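You operate a simulated robot arm through the tools that you are given. There is no shell and no other tool. Be economical: measure what you need, move in short steps, check, and stop when the job is done.

Carry out the task below with a simulated robot arm. There is one attempt and no reset: what you move stays moved.

Task
Close the medium evening cream and put it in the fridge with the earliest-dated eye cream.
Fine: both on the top fridge shelf; fridge shut. Set down upright: medium evening cream tub, what you pick out.

Only the result counts: the job must be done as asked and must still hold three seconds after the hand-in. Knocking over, shifting, dropping, spilling or breaking anything else fails it.

Robot
A 7-joint arm with a two-finger gripper on a trunk, on a base that drives. Base frame: it is fixed to the floor where the robot stands at the start and does not move with it; the origin is under the middle of the robot, x ahead of it, y to its left, z up; the surface under the hand at the start is at about z = 0.9. Units: m, rad, N and s.
With the tool pointing down near the work surface it reaches from about 0.28 to 0.72 m from the robot's upright axis, wherever it stands. Its first joint turns from -2.897 to 2.897 rad. Places, roughly: fridge door [-1.1, -1.3, 0.4]; top fridge shelf [-1.1, -1.6, 0.5]. Payload 2.94 kg.
Tool frame: the origin (TCP) lies between the finger pads and is the grasp point; the fingertips stand 0.03 m ahead of it; z points along the fingers, y is the line along which they close. Largest opening 0.138 m; the body of the gripper starts 0.109 m behind the TCP.
Orientation is that of the tool frame in the base frame, as a unit quaternion [w, x, y, z]. With the fingers straight down and closing along the base's y, the tool's x points along the base's -x, its y along +y and its z along -z.

Tools
- The arm moves only by the tool apply_moves. Its argument "motion" is a list of rows, each an object (a shift or turn left out is 0, a gripper value left out holds the last) with "delta_rot": the turn, a rotation vector about the tool's x, y, z in rad, a list of three; "linear": the shift along the tool's x, y, z in m, a list of three; "gripper": the gripper command, from -1 (fully open) to 1 (shut), values between in proportion. In form: [{"delta_rot": [wx, wy, wz], "linear": [x, y, z], "gripper": gripper}, ...]. A call has 1 to 8 rows; each row shifts and turns the commanded pose from where the row before left it, along the tool's axes as they then stand. A row lasts 0.2 s, in which the tool goes at most 0.05 m and 0.15 rad; a call with a longer step from one row to the next is refused whole, and so is a gripper value outside its range. Where a pose cannot be reached the arm comes as near as it can. A force on the tool above 40 N (or 10 N above the force at the start of the call, whichever is more), or a blocked arm, ends the call early, and 0.2 s more pass. Each finger halts on what it meets, pressing with about 31 N; the grip force reading is that of the motor and also rises with nothing between the fingers. The clock runs only during rows and for 0.2 s after the last one: add rows that do not move to give the fingers time. The reply holds the time, the measured pose of the TCP, the force on the tool along the base axes, the opening and the grip force, in the units named above and with some noise, with the torque about the TCP (base axes, N m) and any sound that the robot's microphone picked up.
- Cameras (640 x 400 px; columns grow to the right, rows downward): "scene" is now at [-0.0047, 0.0811, 1.523]; the picture's right is [-0.57, -0.82, 0.00], its down [-0.36, 0.25, -0.90] and it looks along [0.74, -0.51, -0.44] (base axes); focal length 279 px, centre (320, 200). "wrist" rides on the gripper at [0.071, 0.019, -0.146] in the tool frame; the picture's right is [-0.26, 0.97, 0.00], its down [-0.85, -0.23, -0.48] and it looks along [-0.46, -0.12, 0.88] (tool axes); focal length 280 px, centre (320, 200). There is no depth. A picture from a camera that has moved, and an enlarged one, comes with that camera's place and axes in the base frame and with its lens.
- snapshot(camera): a new picture of that camera. No time passes.
- lift_body(by): slides the trunk up (or, below 0, down) by that many m; the arm and the scene camera ride with it, the base frame stays. It gives what a move gives, with no picture.
- base_move(legs): drives the robot by 1 to 6 legs, each [ahead, left, turn to the left] in m, m and rad, along the robot's own axes; the way and the turn of a leg run together, so that a leg with both is an arc; at most 1.5 m and 3.142 rad a leg. The arm and the cameras ride along, it lands a little off, and it stops where it bumps. It gives what a move gives.
- turn_head(pan, tilt): turns the head with the scene camera to pan (to the left, within 1.501 rad either way) and tilt (down, from -0.506 to 1.204), counted from straight ahead of the robot. It gives what a move gives.
- close_up(camera, box): a new picture of the part [left, top, right, bottom] of that camera's present view, enlarged. No time passes.
- close_job(): hands the job in; it is judged then, once.

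Go step by step. Nothing tells you exact positions but the pictures and the camera data: compare them with the known pose of the tool, close in by small moves and look again before you grip or let go. The budget is 120 turns and 82 pictures, counting those below and the enlarged ones. Unless the task says otherwise, let go and move clear before handing in, and close with one line.

The tools are called after "Call:" as name(argument=value, ...) on one line, values as JSON. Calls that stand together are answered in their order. apply_moves: Moves the arm, as the interface text tells. Its arguments: {"type":"object","properties":{"motion":{"type":"array","items":{"type":"object","properties":{"delta_rot":{"type":"array","items":{"type":"number"}},"linear":{"type":"array","items":{"type":"number"}},"gripper":{"type":"number"}}}}},"required":["motion"]} The other tools are called the same way: lift_body (by) slides the trunk up or down; base_move (legs) drives the base; turn_head (pan, tilt) turns the head that bears the scene camera; snapshot (camera) takes a picture; close_up (camera, box) takes an enlarged picture of a part of a camera's view; close_job () hands the job in.

At the start:

```text
time_s: 0.0
position: [0.4199, -0.1058, 1.2976]
tcp_rot: [0.0, 0.0, 1.0, 0.0]
ft_force: [-0.6, 0.2, -0.3]
torque: [-0.01, -0.02, 0.03]
width: 0.1382
grasp_force: 0.1
trunk travel left (down, up): [-0.35, 0.104]
robot x, y, heading: [-0.0005, 0.002, 0.002]
head pan, tilt: [-0.609, 0.459]
```

scene: 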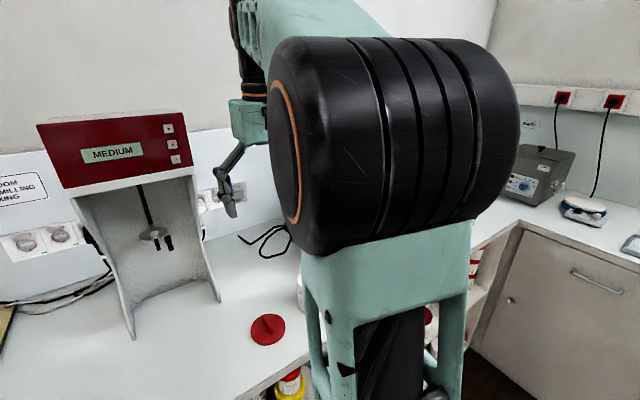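
wrist: 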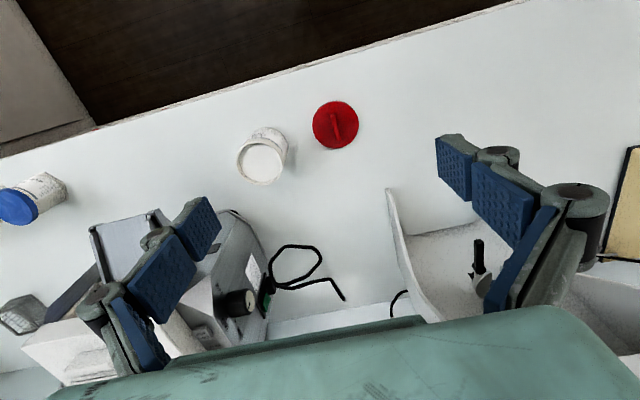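

I see a counter with a mixer, a red lid, an open white tub and a blue-lidded tub. I'll look around the room first.

Call:
close_up(camera="wrist", box=[0, 80, 400, 330])

Call:
turn_head(pan=-1.4, tilt=0.5)

Call:
snapshot(camera="scene")

Call:
turn_head(pan=0.6, tilt=0.5)

Call:
snapshot(camera="scene")

```text
1.60 times, centred on (200, 205) of wrist
camera zoom: at [0.3483, -0.0865, 1.4431], right [0.26, 0.97, 0.0], down [0.85, -0.23, 0.48], along [0.46, -0.12, -0.88], focal length 449 px, centre (512, 192)
```

zoom: 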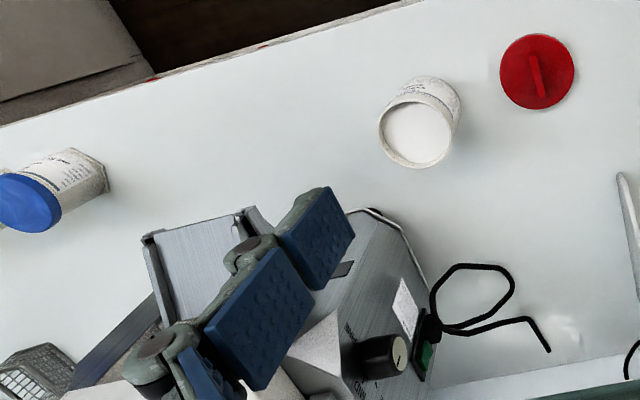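

```text
time_s: 1.1
position: [0.4199, -0.1052, 1.2975]
tcp_rot: [-0.001, 0.0, 1.0, 0.0]
ft_force: [0.4, -0.4, 0.1]
torque: [0.02, -0.01, 0.0]
width: 0.138
grasp_force: 0.1
trunk travel left (down, up): [-0.35, 0.104]
robot x, y, heading: [-0.0008, -0.0003, 0.001]
head pan, tilt: [-1.4, 0.499]
```

```text
78 pictures are left
camera scene: at [-0.0644, 0.0439, 1.5193], right [-0.99, -0.17, 0.0], down [-0.08, 0.47, -0.88], along [0.15, -0.87, -0.48], focal length 279 px, centre (320, 200)
```

scene: 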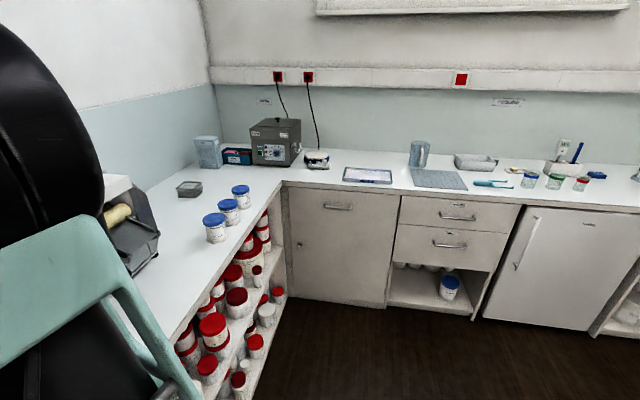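

```text
time_s: 3.1
position: [0.4191, -0.1073, 1.297]
tcp_rot: [-0.001, 0.001, 1.0, 0.0]
ft_force: [0.6, -0.7, -0.4]
torque: [-0.01, 0.0, 0.0]
width: 0.138
grasp_force: 0.1
trunk travel left (down, up): [-0.35, 0.104]
robot x, y, heading: [-0.002, 0.0028, -0.001]
head pan, tilt: [0.6, 0.499]
```

```text
77 pictures are left
camera scene: at [-0.0049, 0.1849, 1.5192], right [0.56, -0.83, 0.0], down [-0.4, -0.27, -0.88], along [0.72, 0.5, -0.48], focal length 279 px, centre (320, 200)
```

scene: 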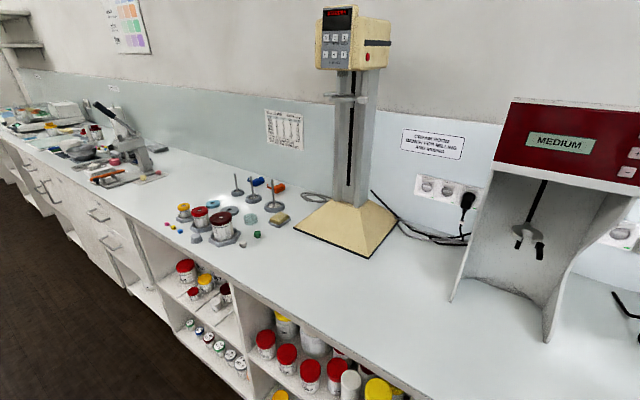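

Behind the open tub are three blue-lid tubs, and small jars stand near the fridge. I'll read the labels.

Call:
turn_head(pan=-1.4, tilt=0.5)

Call:
close_up(camera="scene", box=[170, 140, 290, 260])

Call:
close_up(camera="scene", box=[480, 120, 640, 220])

Call:
close_up(camera="wrist", box=[230, 90, 370, 190])

```text
time_s: 5.0
position: [0.419, -0.1057, 1.2982]
tcp_rot: [0.0, -0.001, 1.0, 0.0]
ft_force: [0.0, -0.7, 0.3]
torque: [0.0, 0.01, -0.02]
width: 0.1379
grasp_force: 0.0
trunk travel left (down, up): [-0.35, 0.104]
robot x, y, heading: [0.0003, 0.0017, -0.0]
head pan, tilt: [-1.4, 0.499]
```

```text
3.33 times, centred on (230, 200) of scene
camera zoom: at [-0.0645, 0.0439, 1.5192], right [-0.99, -0.17, 0.0], down [-0.08, 0.47, -0.88], along [0.15, -0.87, -0.48], focal length 929 px, centre (620, 200)
```

zoom: 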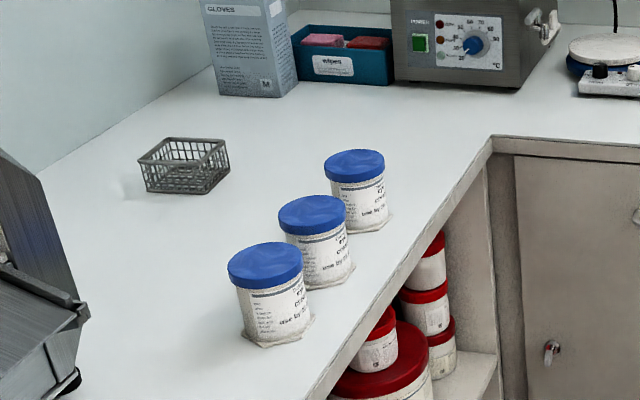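

```text
4.00 times, centred on (560, 170) of scene
camera zoom: at [-0.0645, 0.0439, 1.5192], right [-0.99, -0.17, 0.0], down [-0.08, 0.47, -0.88], along [0.15, -0.87, -0.48], focal length 1115 px, centre (-640, 320)
```

zoom: 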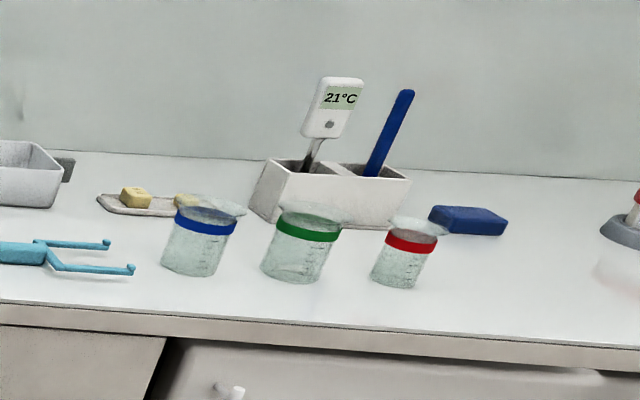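

```text
4.00 times, centred on (300, 140) of wrist
camera zoom: at [0.3483, -0.0865, 1.4431], right [0.26, 0.97, 0.0], down [0.85, -0.23, 0.48], along [0.46, -0.12, -0.88], focal length 1122 px, centre (400, 440)
```

zoom: 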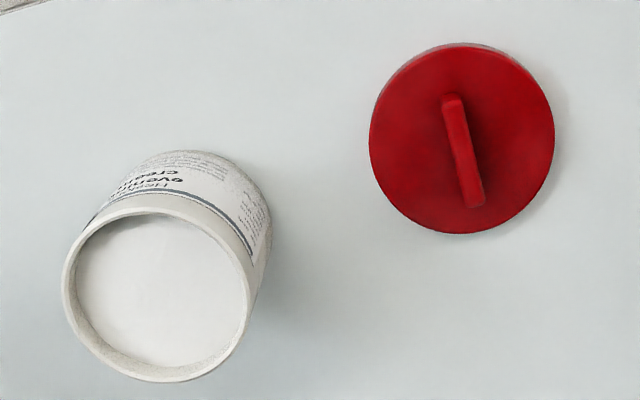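

The open tub is the evening cream at about (0.49, -0.23), with the red lid at about (0.48, -0.09) and its rib running along x. The three eye creams stand at x≈0.46, y≈-0.73, -0.84 and -0.97. I'll go above the lid.

Call:
apply_moves(motion=[{"linear": [-0.01, 0.003, 0.037]}, {"linear": [-0.01, 0.003, 0.037]}, {"linear": [-0.01, 0.003, 0.037]}, {"linear": [-0.01, 0.003, 0.037]}, {"linear": [-0.01, 0.003, 0.037]}, {"linear": [-0.009, 0.001, 0.035]}, {}])

Call:
snapshot(camera="wrist")

Call:
turn_head(pan=-0.5, tilt=0.75)

Call:
snapshot(camera="scene")

```text
time_s: 6.6
position: [0.4789, -0.0902, 1.0776]
tcp_rot: [0.0, 0.0, 1.0, 0.0]
ft_force: [0.2, -0.5, 0.0]
torque: [0.0, 0.03, 0.01]
width: 0.1381
grasp_force: 0.0
trunk travel left (down, up): [-0.35, 0.104]
robot x, y, heading: [-0.0019, -0.001, 0.003]
head pan, tilt: [-1.4, 0.499]
```

```text
73 pictures are left
camera wrist: at [0.4081, -0.0706, 1.2223], right [0.26, 0.96, 0.0], down [0.85, -0.23, 0.48], along [0.46, -0.12, -0.88], focal length 280 px, centre (320, 200)
```

wrist: 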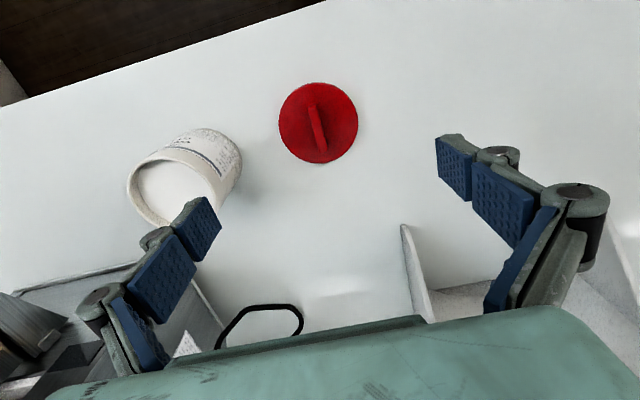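

```text
time_s: 7.8
position: [0.4783, -0.0896, 1.0773]
tcp_rot: [0.001, 0.0, 1.0, 0.0]
ft_force: [0.5, 0.2, 0.2]
torque: [0.01, -0.01, -0.03]
width: 0.1379
grasp_force: 0.1
trunk travel left (down, up): [-0.35, 0.104]
robot x, y, heading: [0.0013, 0.0019, -0.002]
head pan, tilt: [-0.499, 0.75]
```

```text
72 pictures are left
camera scene: at [-0.0073, 0.0938, 1.4973], right [-0.48, -0.88, 0.0], down [-0.6, 0.33, -0.73], along [0.64, -0.35, -0.68], focal length 279 px, centre (320, 200)
```

scene: 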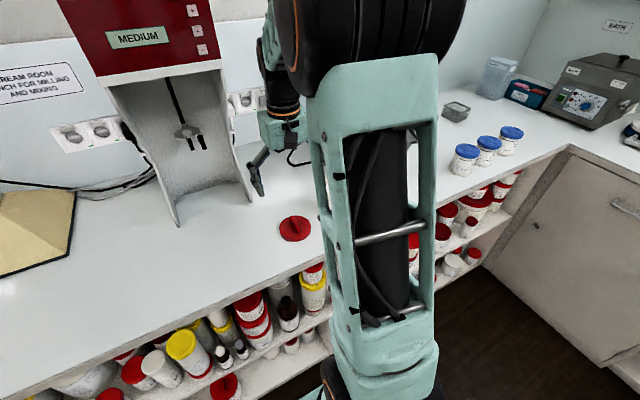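

The lid is confirmed at (0.477, -0.090). I'll close partway and descend near it, then look.

Call:
apply_moves(motion=[{"linear": [0, 0, 0.03], "gripper": 0.2}, {"linear": [0, 0, 0.03]}, {"linear": [0, 0, 0.03]}, {"linear": [0, 0, 0.025]}, {}])

Call:
snapshot(camera="wrist")

Call:
close_up(camera="scene", box=[230, 160, 350, 260])

```text
time_s: 9.0
position: [0.4787, -0.0897, 0.9611]
tcp_rot: [0.0, 0.001, 1.0, -0.001]
ft_force: [1.1, -0.8, -0.7]
torque: [0.01, -0.03, 0.03]
width: 0.0554
grasp_force: 0.1
trunk travel left (down, up): [-0.35, 0.104]
robot x, y, heading: [-0.0003, 0.0009, 0.002]
head pan, tilt: [-0.499, 0.75]
```

```text
71 pictures are left
camera wrist: at [0.4075, -0.071, 1.1072], right [0.26, 0.97, 0.0], down [0.85, -0.23, 0.48], along [0.46, -0.12, -0.88], focal length 280 px, centre (320, 200)
```

wrist: 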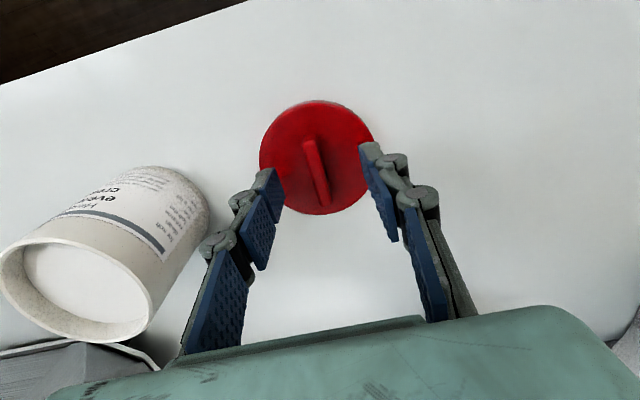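

```text
4.00 times, centred on (290, 210) of scene
camera zoom: at [-0.0072, 0.0938, 1.4973], right [-0.48, -0.88, 0.0], down [-0.6, 0.33, -0.73], along [0.64, -0.35, -0.68], focal length 1115 px, centre (440, 160)
```

zoom: 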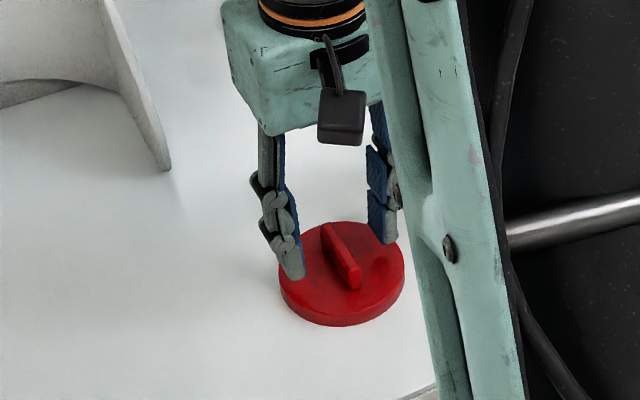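

The rib is centred between the fingers. I'll lower until the tips are by the lid's top, then grip.

Call:
apply_moves(motion=[{"linear": [0, 0, 0.008]}, {"linear": [0, 0, 0.006]}, {}])

Call:
close_up(camera="scene", box=[260, 190, 340, 250])

```text
time_s: 9.8
position: [0.4782, -0.0901, 0.9475]
tcp_rot: [0.0, 0.0, 1.0, 0.0]
ft_force: [-0.3, -0.3, 0.2]
torque: [-0.04, 0.0, 0.02]
width: 0.0553
grasp_force: 0.0
trunk travel left (down, up): [-0.35, 0.104]
robot x, y, heading: [-0.0008, 0.0001, -0.001]
head pan, tilt: [-0.499, 0.75]
```

```text
6.67 times, centred on (300, 220) of scene
camera zoom: at [-0.0072, 0.0938, 1.4973], right [-0.48, -0.88, 0.0], down [-0.6, 0.33, -0.73], along [0.64, -0.35, -0.68], focal length 1858 px, centre (453, 67)
```

zoom: 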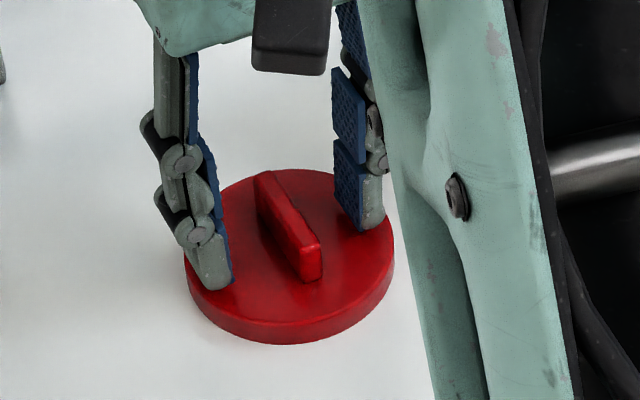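

Call:
apply_moves(motion=[{"linear": [0, 0, 0.003]}, {"gripper": 0.6}, {"gripper": 1}, {}, {}, {}])

Call:
close_up(camera="scene", box=[260, 190, 340, 250])

```text
time_s: 11.2
position: [0.4791, -0.0902, 0.9449]
tcp_rot: [-0.001, 0.0, 1.0, 0.0]
ft_force: [0.2, 0.0, 0.3]
torque: [0.02, -0.03, -0.01]
width: 0.0087
grasp_force: 30.9
trunk travel left (down, up): [-0.35, 0.104]
robot x, y, heading: [0.0004, -0.0007, 0.004]
head pan, tilt: [-0.499, 0.75]
```

```text
6.67 times, centred on (300, 220) of scene
camera zoom: at [-0.0072, 0.0938, 1.4973], right [-0.48, -0.88, 0.0], down [-0.6, 0.33, -0.73], along [0.64, -0.35, -0.68], focal length 1858 px, centre (453, 67)
```

zoom: 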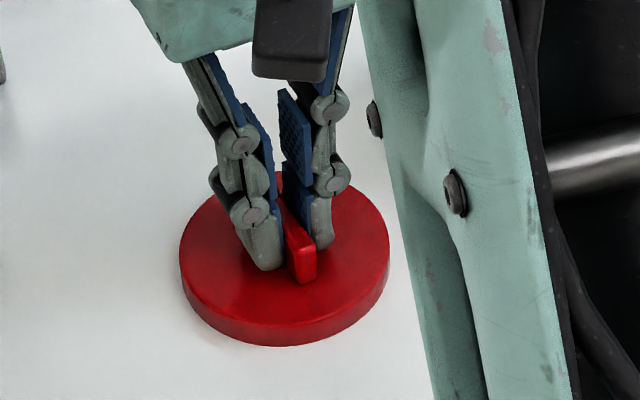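

The rib is gripped. I'll lift and locate the tub.

Call:
apply_moves(motion=[{"linear": [0, 0, -0.03]}, {"linear": [0, 0, -0.04]}, {"linear": [0, 0, -0.04]}, {"linear": [0, 0, -0.04]}, {}])

Call:
snapshot(camera="wrist")

Call:
turn_head(pan=-0.2, tilt=0.8)

Call:
snapshot(camera="scene")

```text
time_s: 12.4
position: [0.4788, -0.0904, 1.0964]
tcp_rot: [-0.001, 0.0, 1.0, 0.0]
ft_force: [0.3, -0.3, -0.3]
torque: [0.01, -0.01, 0.01]
width: 0.0085
grasp_force: 30.7
trunk travel left (down, up): [-0.35, 0.104]
robot x, y, heading: [-0.0005, -0.0011, -0.003]
head pan, tilt: [-0.499, 0.75]
```

```text
67 pictures are left
camera wrist: at [0.4077, -0.0716, 1.2418], right [0.26, 0.96, 0.0], down [0.85, -0.23, 0.48], along [0.46, -0.12, -0.88], focal length 280 px, centre (320, 200)
```

wrist: 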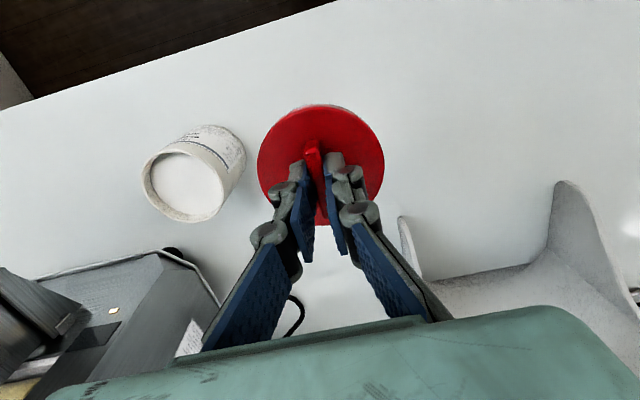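

```text
time_s: 13.2
position: [0.4785, -0.0904, 1.095]
tcp_rot: [0.0, 0.0, 1.0, 0.0]
ft_force: [-0.1, -0.6, -0.4]
torque: [-0.03, -0.01, 0.0]
width: 0.0085
grasp_force: 31.0
trunk travel left (down, up): [-0.35, 0.104]
robot x, y, heading: [-0.003, 0.002, -0.0]
head pan, tilt: [-0.201, 0.799]
```

```text
66 pictures are left
camera scene: at [-0.0009, 0.1174, 1.4933], right [-0.2, -0.98, 0.0], down [-0.7, 0.14, -0.7], along [0.68, -0.14, -0.72], focal length 279 px, centre (320, 200)
```

scene: 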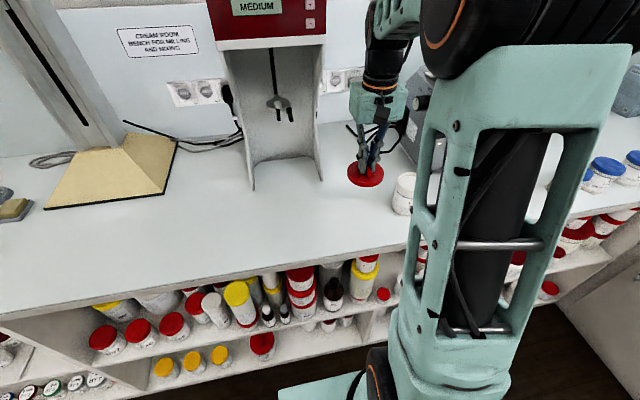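

The rim centre triangulates to about (0.488, -0.231) at z≈0.99. I'll bring the lid above it and check alignment.

Call:
apply_moves(motion=[{"linear": [-0.003, -0.047, 0]}, {"linear": [-0.003, -0.047, 0]}, {"linear": [-0.003, -0.047, 0]}, {"linear": [0, 0, 0.02]}, {}, {}])

Call:
snapshot(camera="wrist")

Call:
turn_head(pan=0.2, tilt=0.7)

Call:
snapshot(camera="scene")

```text
time_s: 14.6
position: [0.4881, -0.2317, 1.0761]
tcp_rot: [0.0, 0.0, 1.0, 0.0]
ft_force: [0.0, -0.2, -0.4]
torque: [0.02, -0.01, -0.06]
width: 0.0085
grasp_force: 30.7
trunk travel left (down, up): [-0.35, 0.104]
robot x, y, heading: [-0.0013, 0.002, 0.001]
head pan, tilt: [-0.201, 0.799]
```

```text
65 pictures are left
camera wrist: at [0.4165, -0.2118, 1.2215], right [0.26, 0.97, 0.0], down [0.85, -0.23, 0.48], along [0.46, -0.12, -0.88], focal length 280 px, centre (320, 200)
```

wrist: 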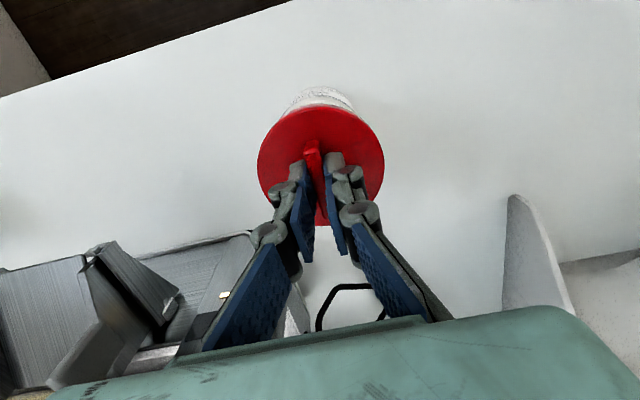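

```text
time_s: 15.5
position: [0.4862, -0.2313, 1.0761]
tcp_rot: [0.0, 0.0, 1.0, 0.0]
ft_force: [0.7, -1.0, -0.5]
torque: [0.01, -0.04, 0.0]
width: 0.0086
grasp_force: 31.3
trunk travel left (down, up): [-0.35, 0.104]
robot x, y, heading: [-0.0006, 0.0017, 0.004]
head pan, tilt: [0.201, 0.7]
```

```text
64 pictures are left
camera scene: at [0.0033, 0.1504, 1.5015], right [0.2, -0.98, 0.0], down [-0.63, -0.13, -0.76], along [0.75, 0.15, -0.64], focal length 279 px, centre (320, 200)
```

scene: 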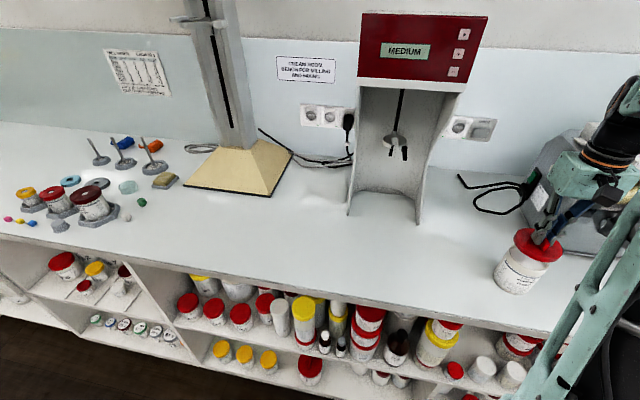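

Call:
close_up(camera="scene", box=[470, 210, 590, 310])

Call:
close_up(camera="wrist", box=[240, 70, 400, 170])

```text
4.00 times, centred on (530, 260) of scene
camera zoom: at [0.0033, 0.1504, 1.5015], right [0.2, -0.98, 0.0], down [-0.63, -0.13, -0.76], along [0.75, 0.15, -0.64], focal length 1115 px, centre (-520, -40)
```

zoom: 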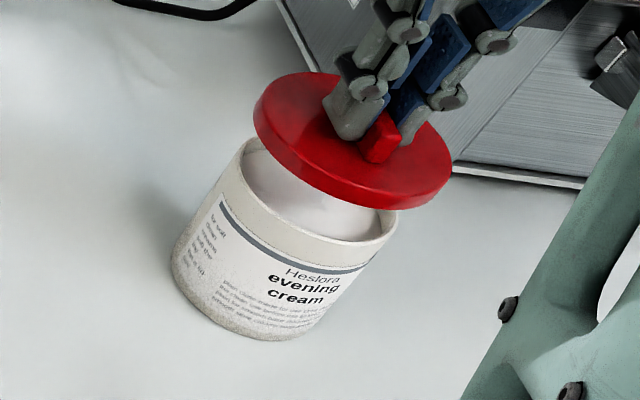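

```text
4.00 times, centred on (320, 120) of wrist
camera zoom: at [0.4165, -0.2117, 1.2216], right [0.26, 0.97, 0.0], down [0.85, -0.23, 0.48], along [0.46, -0.12, -0.88], focal length 1122 px, centre (320, 520)
```

zoom: 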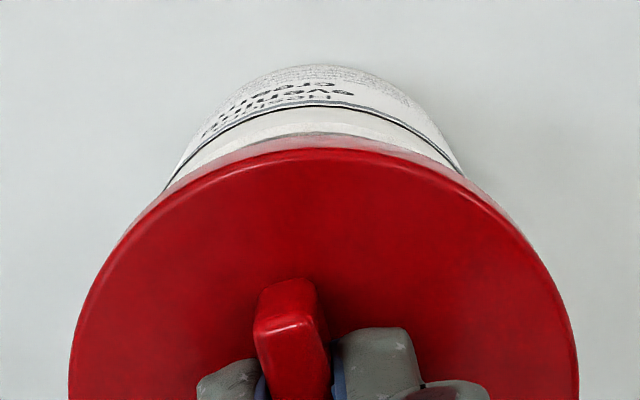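

Alignment looks good within a few mm. I'll lower to just above the rim and check again.

Call:
apply_moves(motion=[{"linear": [0, 0, 0.015]}, {"linear": [0, 0, 0.007]}, {}, {}])

Call:
close_up(camera="scene", box=[480, 220, 576, 280])

Call:
close_up(camera="wrist", box=[240, 70, 400, 170])

```text
time_s: 16.5
position: [0.4869, -0.2317, 1.0537]
tcp_rot: [0.0, -0.001, 1.0, 0.0]
ft_force: [-0.3, -0.2, 0.2]
torque: [0.05, -0.01, -0.02]
width: 0.0084
grasp_force: 30.6
trunk travel left (down, up): [-0.35, 0.104]
robot x, y, heading: [0.0013, -0.0014, 0.002]
head pan, tilt: [0.201, 0.7]
```

```text
6.67 times, centred on (528, 250) of scene
camera zoom: at [0.0033, 0.1504, 1.5015], right [0.2, -0.98, 0.0], down [-0.63, -0.13, -0.76], along [0.75, 0.15, -0.64], focal length 1858 px, centre (-1067, -133)
```

zoom: 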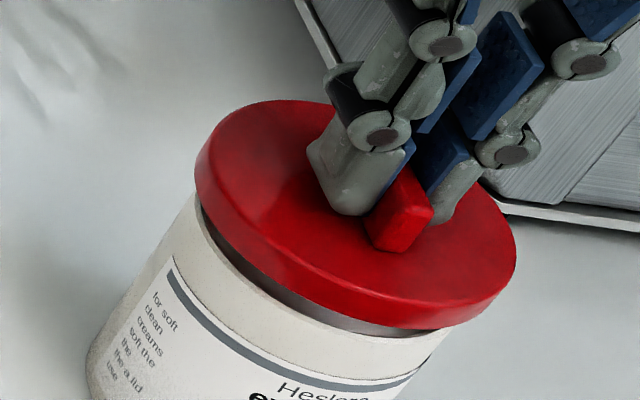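

```text
4.00 times, centred on (320, 120) of wrist
camera zoom: at [0.4162, -0.2116, 1.1994], right [0.26, 0.97, 0.0], down [0.85, -0.23, 0.48], along [0.46, -0.12, -0.88], focal length 1122 px, centre (320, 520)
```

zoom: 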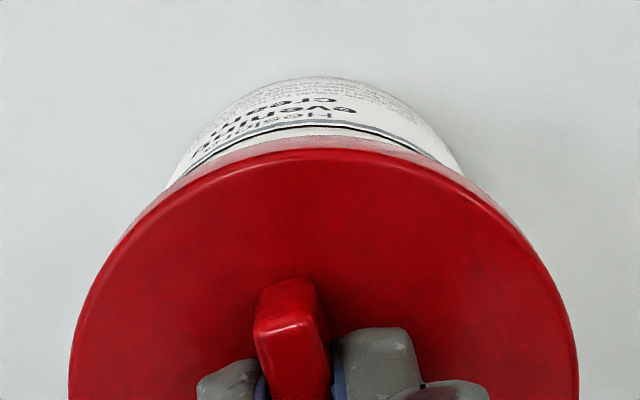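

Alignment appears within a millimetre or two. I'll lower gently and press.

Call:
apply_moves(motion=[{"linear": [0, 0, 0.004]}, {"linear": [0, 0, 0.004]}, {"linear": [0, 0, 0.004]}, {}])

Call:
close_up(camera="scene", box=[480, 220, 576, 280])

```text
time_s: 17.5
position: [0.4872, -0.2312, 1.0426]
tcp_rot: [0.0, 0.0, 1.0, 0.001]
ft_force: [0.8, -0.3, 0.1]
torque: [-0.04, 0.01, -0.03]
width: 0.0088
grasp_force: 31.2
trunk travel left (down, up): [-0.35, 0.104]
robot x, y, heading: [0.0005, -0.0048, -0.001]
head pan, tilt: [0.201, 0.7]
```

```text
6.67 times, centred on (528, 250) of scene
camera zoom: at [0.0032, 0.1504, 1.5015], right [0.2, -0.98, 0.0], down [-0.63, -0.13, -0.76], along [0.75, 0.15, -0.64], focal length 1858 px, centre (-1067, -133)
```

zoom: 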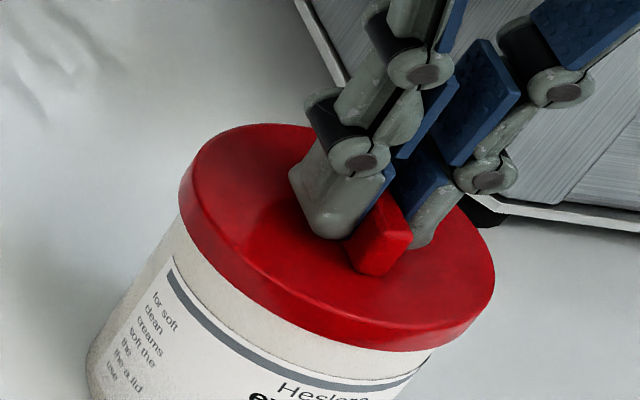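

Still no contact and it looks concentric. I'll continue down.

Call:
apply_moves(motion=[{"linear": [0, 0, 0.004]}, {"linear": [0, 0, 0.004]}, {"linear": [0, 0, 0.004]}, {}])

Call:
close_up(camera="scene", box=[480, 220, 576, 280])

```text
time_s: 18.5
position: [0.4876, -0.2301, 1.033]
tcp_rot: [0.003, 0.0, 1.0, -0.001]
ft_force: [4.8, -1.5, 22.2]
torque: [-0.05, -1.0, -0.06]
width: 0.0083
grasp_force: 30.9
trunk travel left (down, up): [-0.35, 0.104]
robot x, y, heading: [0.0002, 0.0004, 0.005]
head pan, tilt: [0.201, 0.7]
```

```text
6.67 times, centred on (528, 250) of scene
camera zoom: at [0.0016, 0.1512, 1.5014], right [0.2, -0.98, 0.0], down [-0.63, -0.13, -0.77], along [0.75, 0.15, -0.64], focal length 1858 px, centre (-1067, -133)
```

zoom: 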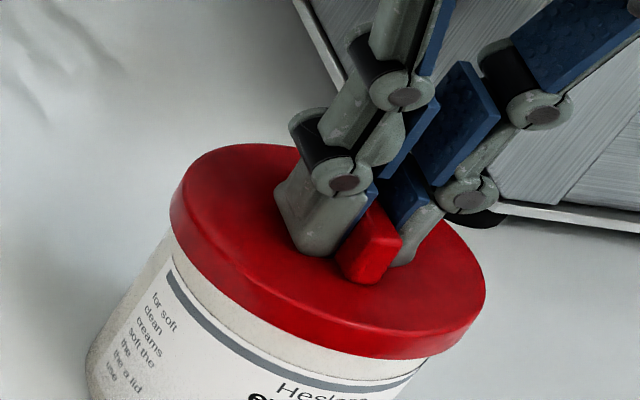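

Contact at TCP z≈1.033 with about 22 N, and the lid seems around the rim. I'll read the label for closing hints and check for tilt.

Call:
close_up(camera="scene", box=[490, 240, 554, 300])

Call:
close_up(camera="wrist", box=[240, 70, 400, 170])

```text
6.67 times, centred on (522, 270) of scene
camera zoom: at [0.0016, 0.1512, 1.5014], right [0.2, -0.98, 0.0], down [-0.63, -0.13, -0.77], along [0.75, 0.15, -0.64], focal length 1858 px, centre (-1027, -267)
```

zoom: 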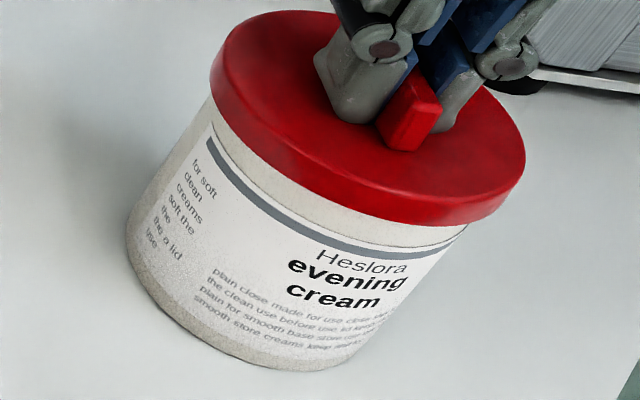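

```text
4.00 times, centred on (320, 120) of wrist
camera zoom: at [0.4158, -0.211, 1.1766], right [0.26, 0.96, 0.0], down [0.85, -0.23, 0.48], along [0.46, -0.13, -0.88], focal length 1122 px, centre (320, 520)
```

zoom: 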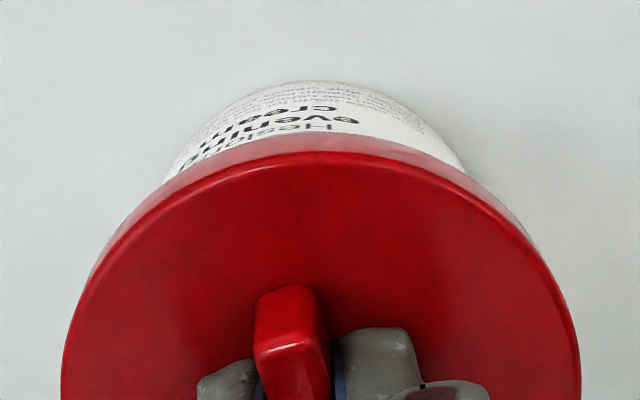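

The lid skirt covers the rim. I'll press a bit further and listen for a click.

Call:
apply_moves(motion=[{"linear": [0, 0, 0.002]}, {"linear": [0, 0, 0.002]}, {"linear": [0, 0, 0.002]}, {}])

```text
time_s: 19.5
position: [0.486, -0.2312, 1.0275]
tcp_rot: [0.002, 0.0, 1.0, -0.002]
ft_force: [0.5, -5.2, 34.8]
torque: [-0.13, 0.06, -0.08]
width: 0.0085
grasp_force: 30.6
trunk travel left (down, up): [-0.35, 0.104]
robot x, y, heading: [-0.0032, 0.0012, -0.0]
head pan, tilt: [0.201, 0.7]
heard: snap
```

It snapped on. I'll relieve the pressure, release, and back up.

Call:
apply_moves(motion=[{"linear": [0, 0, -0.003]}, {"gripper": 0.5}, {"gripper": 0.2}, {}, {"linear": [0, 0, -0.03]}, {"linear": [0, 0, -0.04]}, {}])

Call:
snapshot(camera="wrist")

Call:
close_up(camera="scene", box=[470, 210, 590, 310])

```text
time_s: 21.1
position: [0.4879, -0.2316, 1.0961]
tcp_rot: [0.001, 0.0, 1.0, 0.001]
ft_force: [0.0, 0.2, 0.7]
torque: [0.01, -0.01, -0.01]
width: 0.055
grasp_force: 0.1
trunk travel left (down, up): [-0.35, 0.104]
robot x, y, heading: [0.0015, 0.0011, 0.001]
head pan, tilt: [0.201, 0.7]
```

```text
55 pictures are left
camera wrist: at [0.4175, -0.2124, 1.2419], right [0.26, 0.96, 0.0], down [0.85, -0.23, 0.48], along [0.46, -0.12, -0.88], focal length 280 px, centre (320, 200)
```

wrist: 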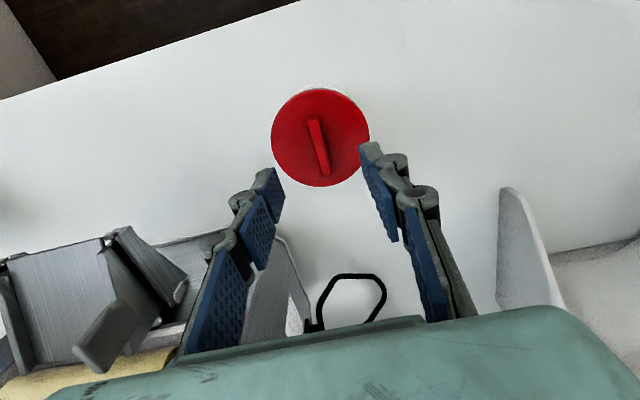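

```text
4.00 times, centred on (530, 260) of scene
camera zoom: at [0.0032, 0.1504, 1.5015], right [0.2, -0.98, 0.0], down [-0.63, -0.13, -0.76], along [0.75, 0.15, -0.64], focal length 1115 px, centre (-520, -40)
```

zoom: 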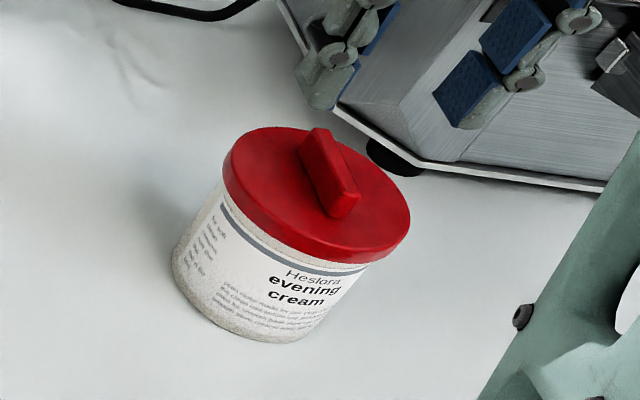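

The evening cream tub is closed. Now I'll retract the arm upward and drive right to read the eye cream dates.

Call:
apply_moves(motion=[{"linear": [0, 0, -0.05]}, {"linear": [0, 0, -0.05]}, {"linear": [0.03, 0, -0.04]}, {"linear": [0.045, 0, -0.02]}, {"linear": [0.045, 0, 0]}, {}])

Call:
base_move(legs=[[0, -0.6, 0]])

Call:
turn_head(pan=-0.5, tilt=0.75)

Call:
snapshot(camera="scene")

Call:
snapshot(camera="wrist")

```text
time_s: 22.5
position: [0.3662, -0.2315, 1.2566]
tcp_rot: [0.0, -0.001, 1.0, 0.0]
ft_force: [-0.6, -0.6, 0.5]
torque: [-0.01, -0.02, 0.0]
width: 0.055
grasp_force: 0.0
trunk travel left (down, up): [-0.35, 0.104]
robot x, y, heading: [0.0012, 0.0005, 0.003]
head pan, tilt: [0.201, 0.7]
```

```text
time_s: 28.2
position: [0.3686, -0.8326, 1.2562]
tcp_rot: [0.0, -0.001, 1.0, 0.001]
ft_force: [0.0, -0.1, 0.2]
torque: [-0.02, 0.02, 0.01]
width: 0.0555
grasp_force: 0.1
trunk travel left (down, up): [-0.35, 0.104]
robot x, y, heading: [-0.0011, -0.6012, 0.005]
head pan, tilt: [0.201, 0.7]
```

```text
time_s: 29.3
position: [0.3683, -0.8317, 1.2581]
tcp_rot: [0.0, -0.002, 1.0, 0.0]
ft_force: [0.6, 0.0, -0.5]
torque: [-0.01, -0.01, -0.02]
width: 0.055
grasp_force: 0.1
trunk travel left (down, up): [-0.35, 0.104]
robot x, y, heading: [0.0036, -0.6001, 0.004]
head pan, tilt: [-0.499, 0.75]
```

```text
53 pictures are left
camera scene: at [-0.0065, -0.5084, 1.4973], right [-0.47, -0.88, 0.0], down [-0.6, 0.32, -0.73], along [0.64, -0.35, -0.68], focal length 279 px, centre (320, 200)
```

scene: 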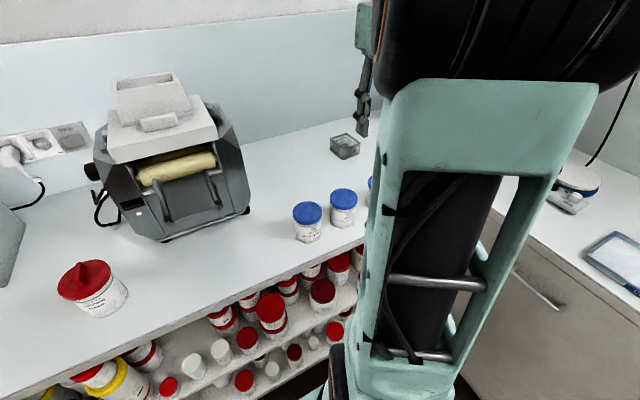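

```text
52 pictures are left
camera wrist: at [0.2976, -0.8128, 1.4029], right [0.26, 0.97, 0.0], down [0.85, -0.23, 0.48], along [0.46, -0.12, -0.88], focal length 280 px, centre (320, 200)
```

wrist: 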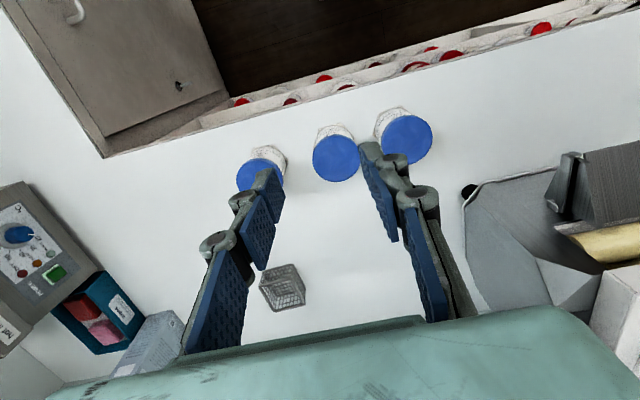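

Call:
close_up(camera="scene", box=[285, 175, 381, 255])

Call:
close_up(camera="wrist", box=[230, 90, 390, 200])

```text
5.00 times, centred on (333, 215) of scene
camera zoom: at [-0.0065, -0.5084, 1.4973], right [-0.47, -0.88, 0.0], down [-0.6, 0.32, -0.73], along [0.64, -0.35, -0.68], focal length 1394 px, centre (255, 125)
```

zoom: 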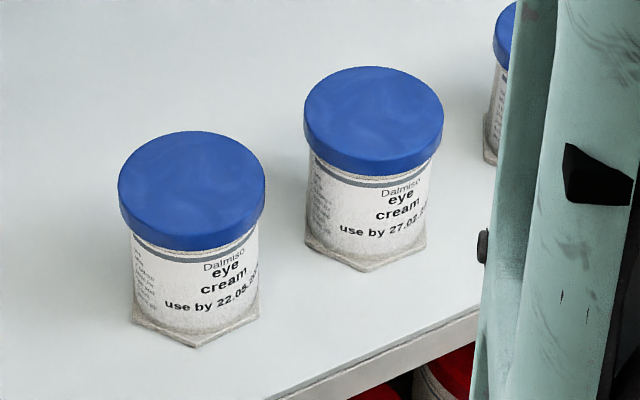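

```text
3.64 times, centred on (310, 145) of wrist
camera zoom: at [0.2976, -0.8128, 1.4029], right [0.26, 0.97, 0.0], down [0.85, -0.23, 0.48], along [0.46, -0.12, -0.88], focal length 1020 px, centre (356, 400)
```

zoom: 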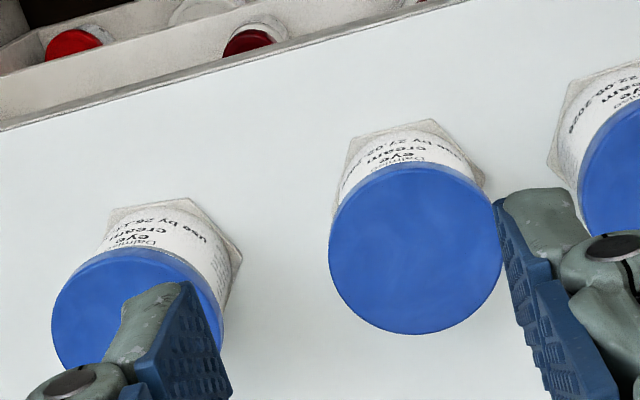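

The dates so far read 22.05.?, 27.02.? and 26.?. I'll back off and turn toward the fridge, so the head can look back at the labels.

Call:
base_move(legs=[[-0.6, 0, 0], [0, 0, -1.571]])

Call:
turn_head(pan=1.25, tilt=0.45)

Call:
snapshot(camera="scene")

```text
time_s: 36.5
position: [-0.8294, -0.9753, 1.2573]
tcp_rot: [0.0, 0.701, 0.713, -0.001]
ft_force: [-0.4, 0.0, -0.3]
torque: [0.02, 0.03, 0.0]
width: 0.055
grasp_force: 0.0
trunk travel left (down, up): [-0.35, 0.104]
robot x, y, heading: [-0.6041, -0.6025, -1.554]
head pan, tilt: [-0.499, 0.75]
```

```text
time_s: 38.3
position: [-0.829, -0.9763, 1.2577]
tcp_rot: [0.001, 0.701, 0.713, 0.001]
ft_force: [-0.1, -1.2, -1.1]
torque: [0.01, 0.03, 0.0]
width: 0.0549
grasp_force: 0.0
trunk travel left (down, up): [-0.35, 0.104]
robot x, y, heading: [-0.603, -0.6052, -1.552]
head pan, tilt: [1.25, 0.45]
```

```text
49 pictures are left
camera scene: at [-0.3828, -0.552, 1.5237], right [-0.3, -0.95, 0.0], down [-0.42, 0.13, -0.9], along [0.86, -0.27, -0.44], focal length 279 px, centre (320, 200)
```

scene: 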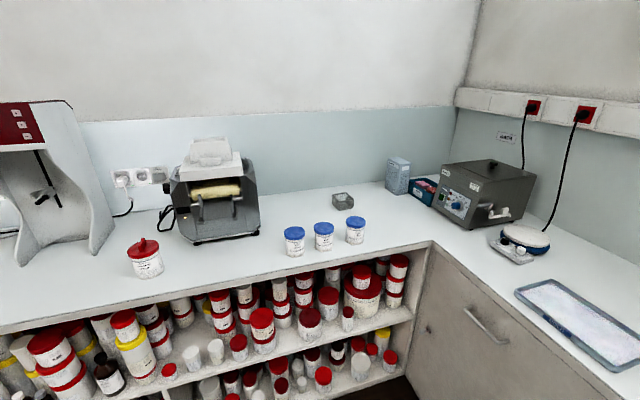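

Call:
close_up(camera="scene", box=[277, 205, 373, 265])

Call:
turn_head(pan=-0.3, tilt=0.8)

Call:
snapshot(camera="scene")

```text
6.67 times, centred on (325, 235) of scene
camera zoom: at [-0.3828, -0.552, 1.5237], right [-0.3, -0.95, 0.0], down [-0.42, 0.13, -0.9], along [0.86, -0.27, -0.44], focal length 1858 px, centre (287, -33)
```

zoom: 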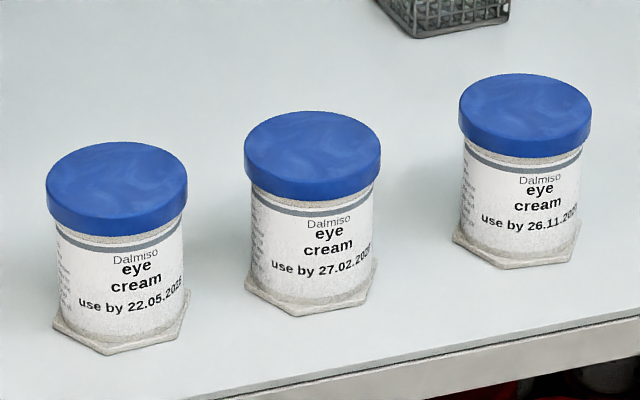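

```text
time_s: 39.9
position: [-0.8278, -0.9765, 1.2566]
tcp_rot: [0.0, 0.701, 0.713, 0.0]
ft_force: [-0.8, -0.2, 0.3]
torque: [0.0, 0.01, -0.01]
width: 0.0554
grasp_force: 0.1
trunk travel left (down, up): [-0.35, 0.104]
robot x, y, heading: [-0.6031, -0.6018, -1.55]
head pan, tilt: [-0.3, 0.799]
```

```text
47 pictures are left
camera scene: at [-0.493, -0.602, 1.4933], right [-0.96, 0.28, 0.0], down [0.2, 0.69, -0.7], along [-0.19, -0.67, -0.72], focal length 279 px, centre (320, 200)
```

scene: 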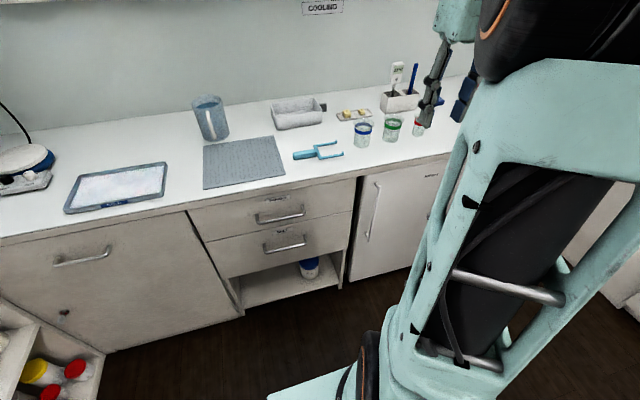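

The years are cut off, so I need a view from more to the -y side. I'll drive closer to the fridge wall and look back, and also at the blue-lid jar in the niche.

Call:
base_move(legs=[[0.25, 0, 0]])

Call:
turn_head(pan=1.5, tilt=0.45)

Call:
close_up(camera="scene", box=[240, 180, 400, 280])

Call:
turn_head(pan=0.0, tilt=0.9)

Call:
snapshot(camera="scene")

```text
time_s: 41.7
position: [-0.8238, -1.2266, 1.2579]
tcp_rot: [0.0, 0.701, 0.713, 0.0]
ft_force: [0.8, -0.3, 0.1]
torque: [0.01, 0.02, -0.01]
width: 0.0553
grasp_force: 0.1
trunk travel left (down, up): [-0.35, 0.104]
robot x, y, heading: [-0.6017, -0.8549, -1.554]
head pan, tilt: [-0.3, 0.799]
```

```text
time_s: 43.5
position: [-0.825, -1.2262, 1.2577]
tcp_rot: [0.0, 0.701, 0.713, 0.0]
ft_force: [0.5, -0.8, -0.7]
torque: [0.01, -0.01, -0.03]
width: 0.0551
grasp_force: 0.1
trunk travel left (down, up): [-0.35, 0.104]
robot x, y, heading: [-0.5991, -0.8573, -1.557]
head pan, tilt: [1.499, 0.45]
```

```text
4.00 times, centred on (320, 230) of scene
camera zoom: at [-0.3744, -0.7808, 1.5237], right [-0.06, -1.0, 0.0], down [-0.43, 0.02, -0.9], along [0.9, -0.05, -0.44], focal length 1115 px, centre (320, 80)
```

zoom: 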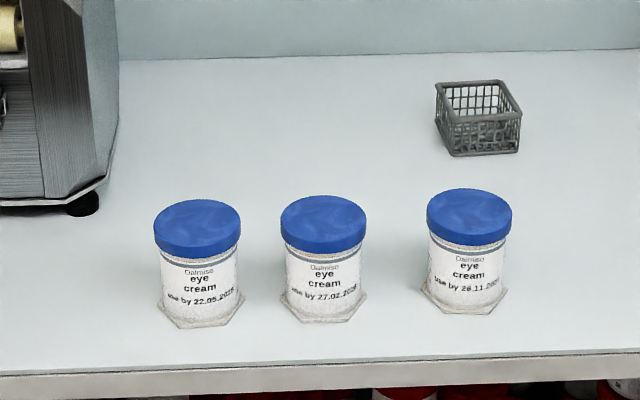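

```text
time_s: 45.1
position: [-0.824, -1.2271, 1.2577]
tcp_rot: [0.001, 0.701, 0.713, 0.0]
ft_force: [-0.2, 0.2, -0.5]
torque: [0.02, 0.01, -0.01]
width: 0.0551
grasp_force: 0.0
trunk travel left (down, up): [-0.35, 0.104]
robot x, y, heading: [-0.6035, -0.8547, -1.557]
head pan, tilt: [0.0, 0.901]
```

```text
45 pictures are left
camera scene: at [-0.4648, -0.8512, 1.4854], right [-1.0, -0.02, 0.0], down [-0.01, 0.78, -0.62], along [0.01, -0.62, -0.78], focal length 279 px, centre (320, 200)
```

scene: 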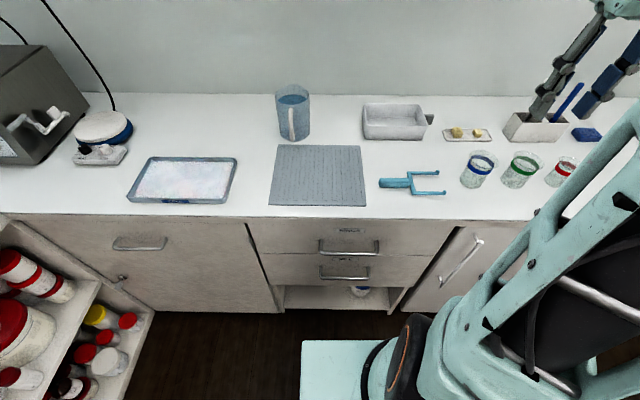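

Call:
turn_head(pan=1.5, tilt=0.45)

Call:
close_up(camera="scene", box=[276, 220, 340, 264])

Call:
close_up(camera="scene", box=[335, 220, 375, 260])

```text
time_s: 46.7
position: [-0.8252, -1.2269, 1.2572]
tcp_rot: [0.0, 0.701, 0.713, 0.0]
ft_force: [-0.9, -0.2, 0.4]
torque: [-0.01, -0.01, 0.01]
width: 0.0554
grasp_force: 0.1
trunk travel left (down, up): [-0.35, 0.104]
robot x, y, heading: [-0.5976, -0.8578, -1.553]
head pan, tilt: [1.499, 0.45]
```

```text
9.09 times, centred on (308, 242) of scene
camera zoom: at [-0.3744, -0.7808, 1.5237], right [-0.06, -1.0, 0.0], down [-0.43, 0.02, -0.9], along [0.9, -0.05, -0.44], focal length 2534 px, centre (429, -182)
```

zoom: 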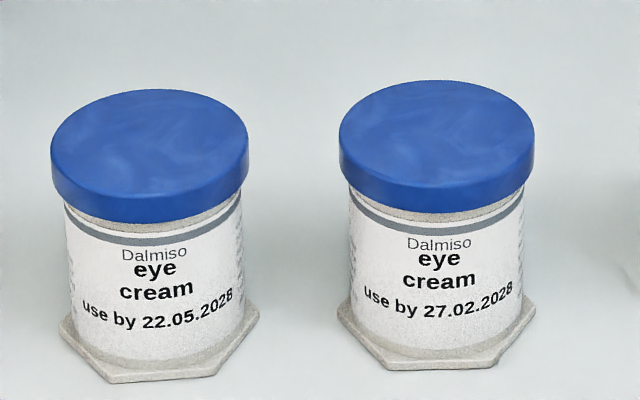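

```text
10.00 times, centred on (355, 240) of scene
camera zoom: at [-0.3744, -0.7808, 1.5237], right [-0.06, -1.0, 0.0], down [-0.43, 0.02, -0.9], along [0.9, -0.05, -0.44], focal length 2787 px, centre (-30, -200)
```

zoom: 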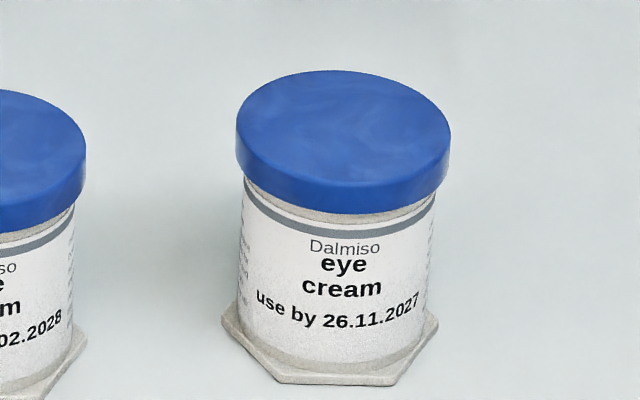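

The earliest among these is the third tub (26.11.2027) at about (0.46, -0.975). I'll move over to see the fridge door and the niche jar.

Call:
base_move(legs=[[-0.3, 0, 0], [0, -0.6, 0]])

Call:
turn_head(pan=0.35, tilt=0.75)

Call:
snapshot(camera="scene")

```text
time_s: 54.1
position: [-1.4293, -0.9373, 1.2562]
tcp_rot: [-0.001, 0.702, 0.713, -0.001]
ft_force: [-0.1, 0.2, -0.2]
torque: [0.0, 0.01, 0.0]
width: 0.055
grasp_force: 0.1
trunk travel left (down, up): [-0.35, 0.104]
robot x, y, heading: [-1.2071, -0.5703, -1.554]
head pan, tilt: [1.499, 0.45]
```

```text
time_s: 55.5
position: [-1.4306, -0.9368, 1.2577]
tcp_rot: [0.0, 0.702, 0.713, 0.0]
ft_force: [0.2, -0.1, -0.5]
torque: [0.01, 0.0, -0.01]
width: 0.0551
grasp_force: 0.0
trunk travel left (down, up): [-0.35, 0.104]
robot x, y, heading: [-1.204, -0.5681, -1.554]
head pan, tilt: [0.351, 0.75]
```

```text
42 pictures are left
camera scene: at [-1.0415, -0.5634, 1.4973], right [-0.93, -0.36, 0.0], down [-0.25, 0.64, -0.73], along [0.26, -0.68, -0.68], focal length 279 px, centre (320, 200)
```

scene: 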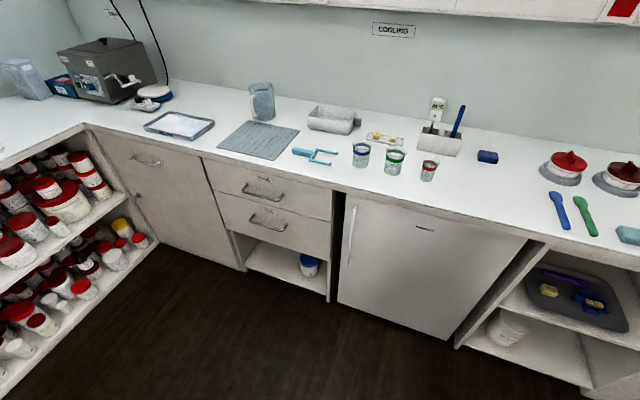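

Call:
close_up(camera="scene", box=[290, 180, 402, 290])

Call:
close_up(camera="scene", box=[520, 130, 640, 210])

```text
3.64 times, centred on (346, 235) of scene
camera zoom: at [-1.0415, -0.5634, 1.4973], right [-0.93, -0.36, 0.0], down [-0.25, 0.64, -0.73], along [0.26, -0.68, -0.68], focal length 1014 px, centre (226, 73)
```

zoom: 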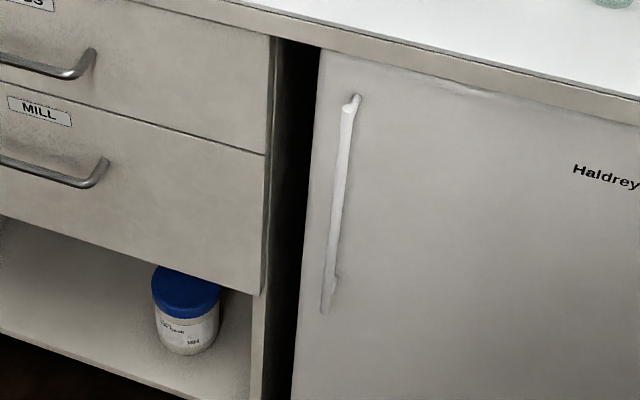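

```text
5.00 times, centred on (580, 170) of scene
camera zoom: at [-1.0415, -0.5634, 1.4973], right [-0.93, -0.36, 0.0], down [-0.25, 0.64, -0.73], along [0.26, -0.68, -0.68], focal length 1394 px, centre (-980, 350)
```

zoom: 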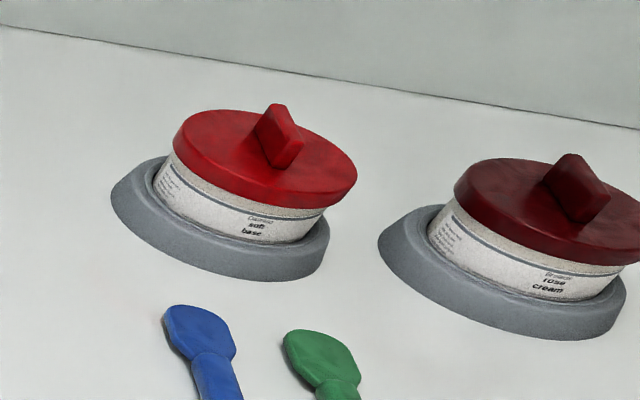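

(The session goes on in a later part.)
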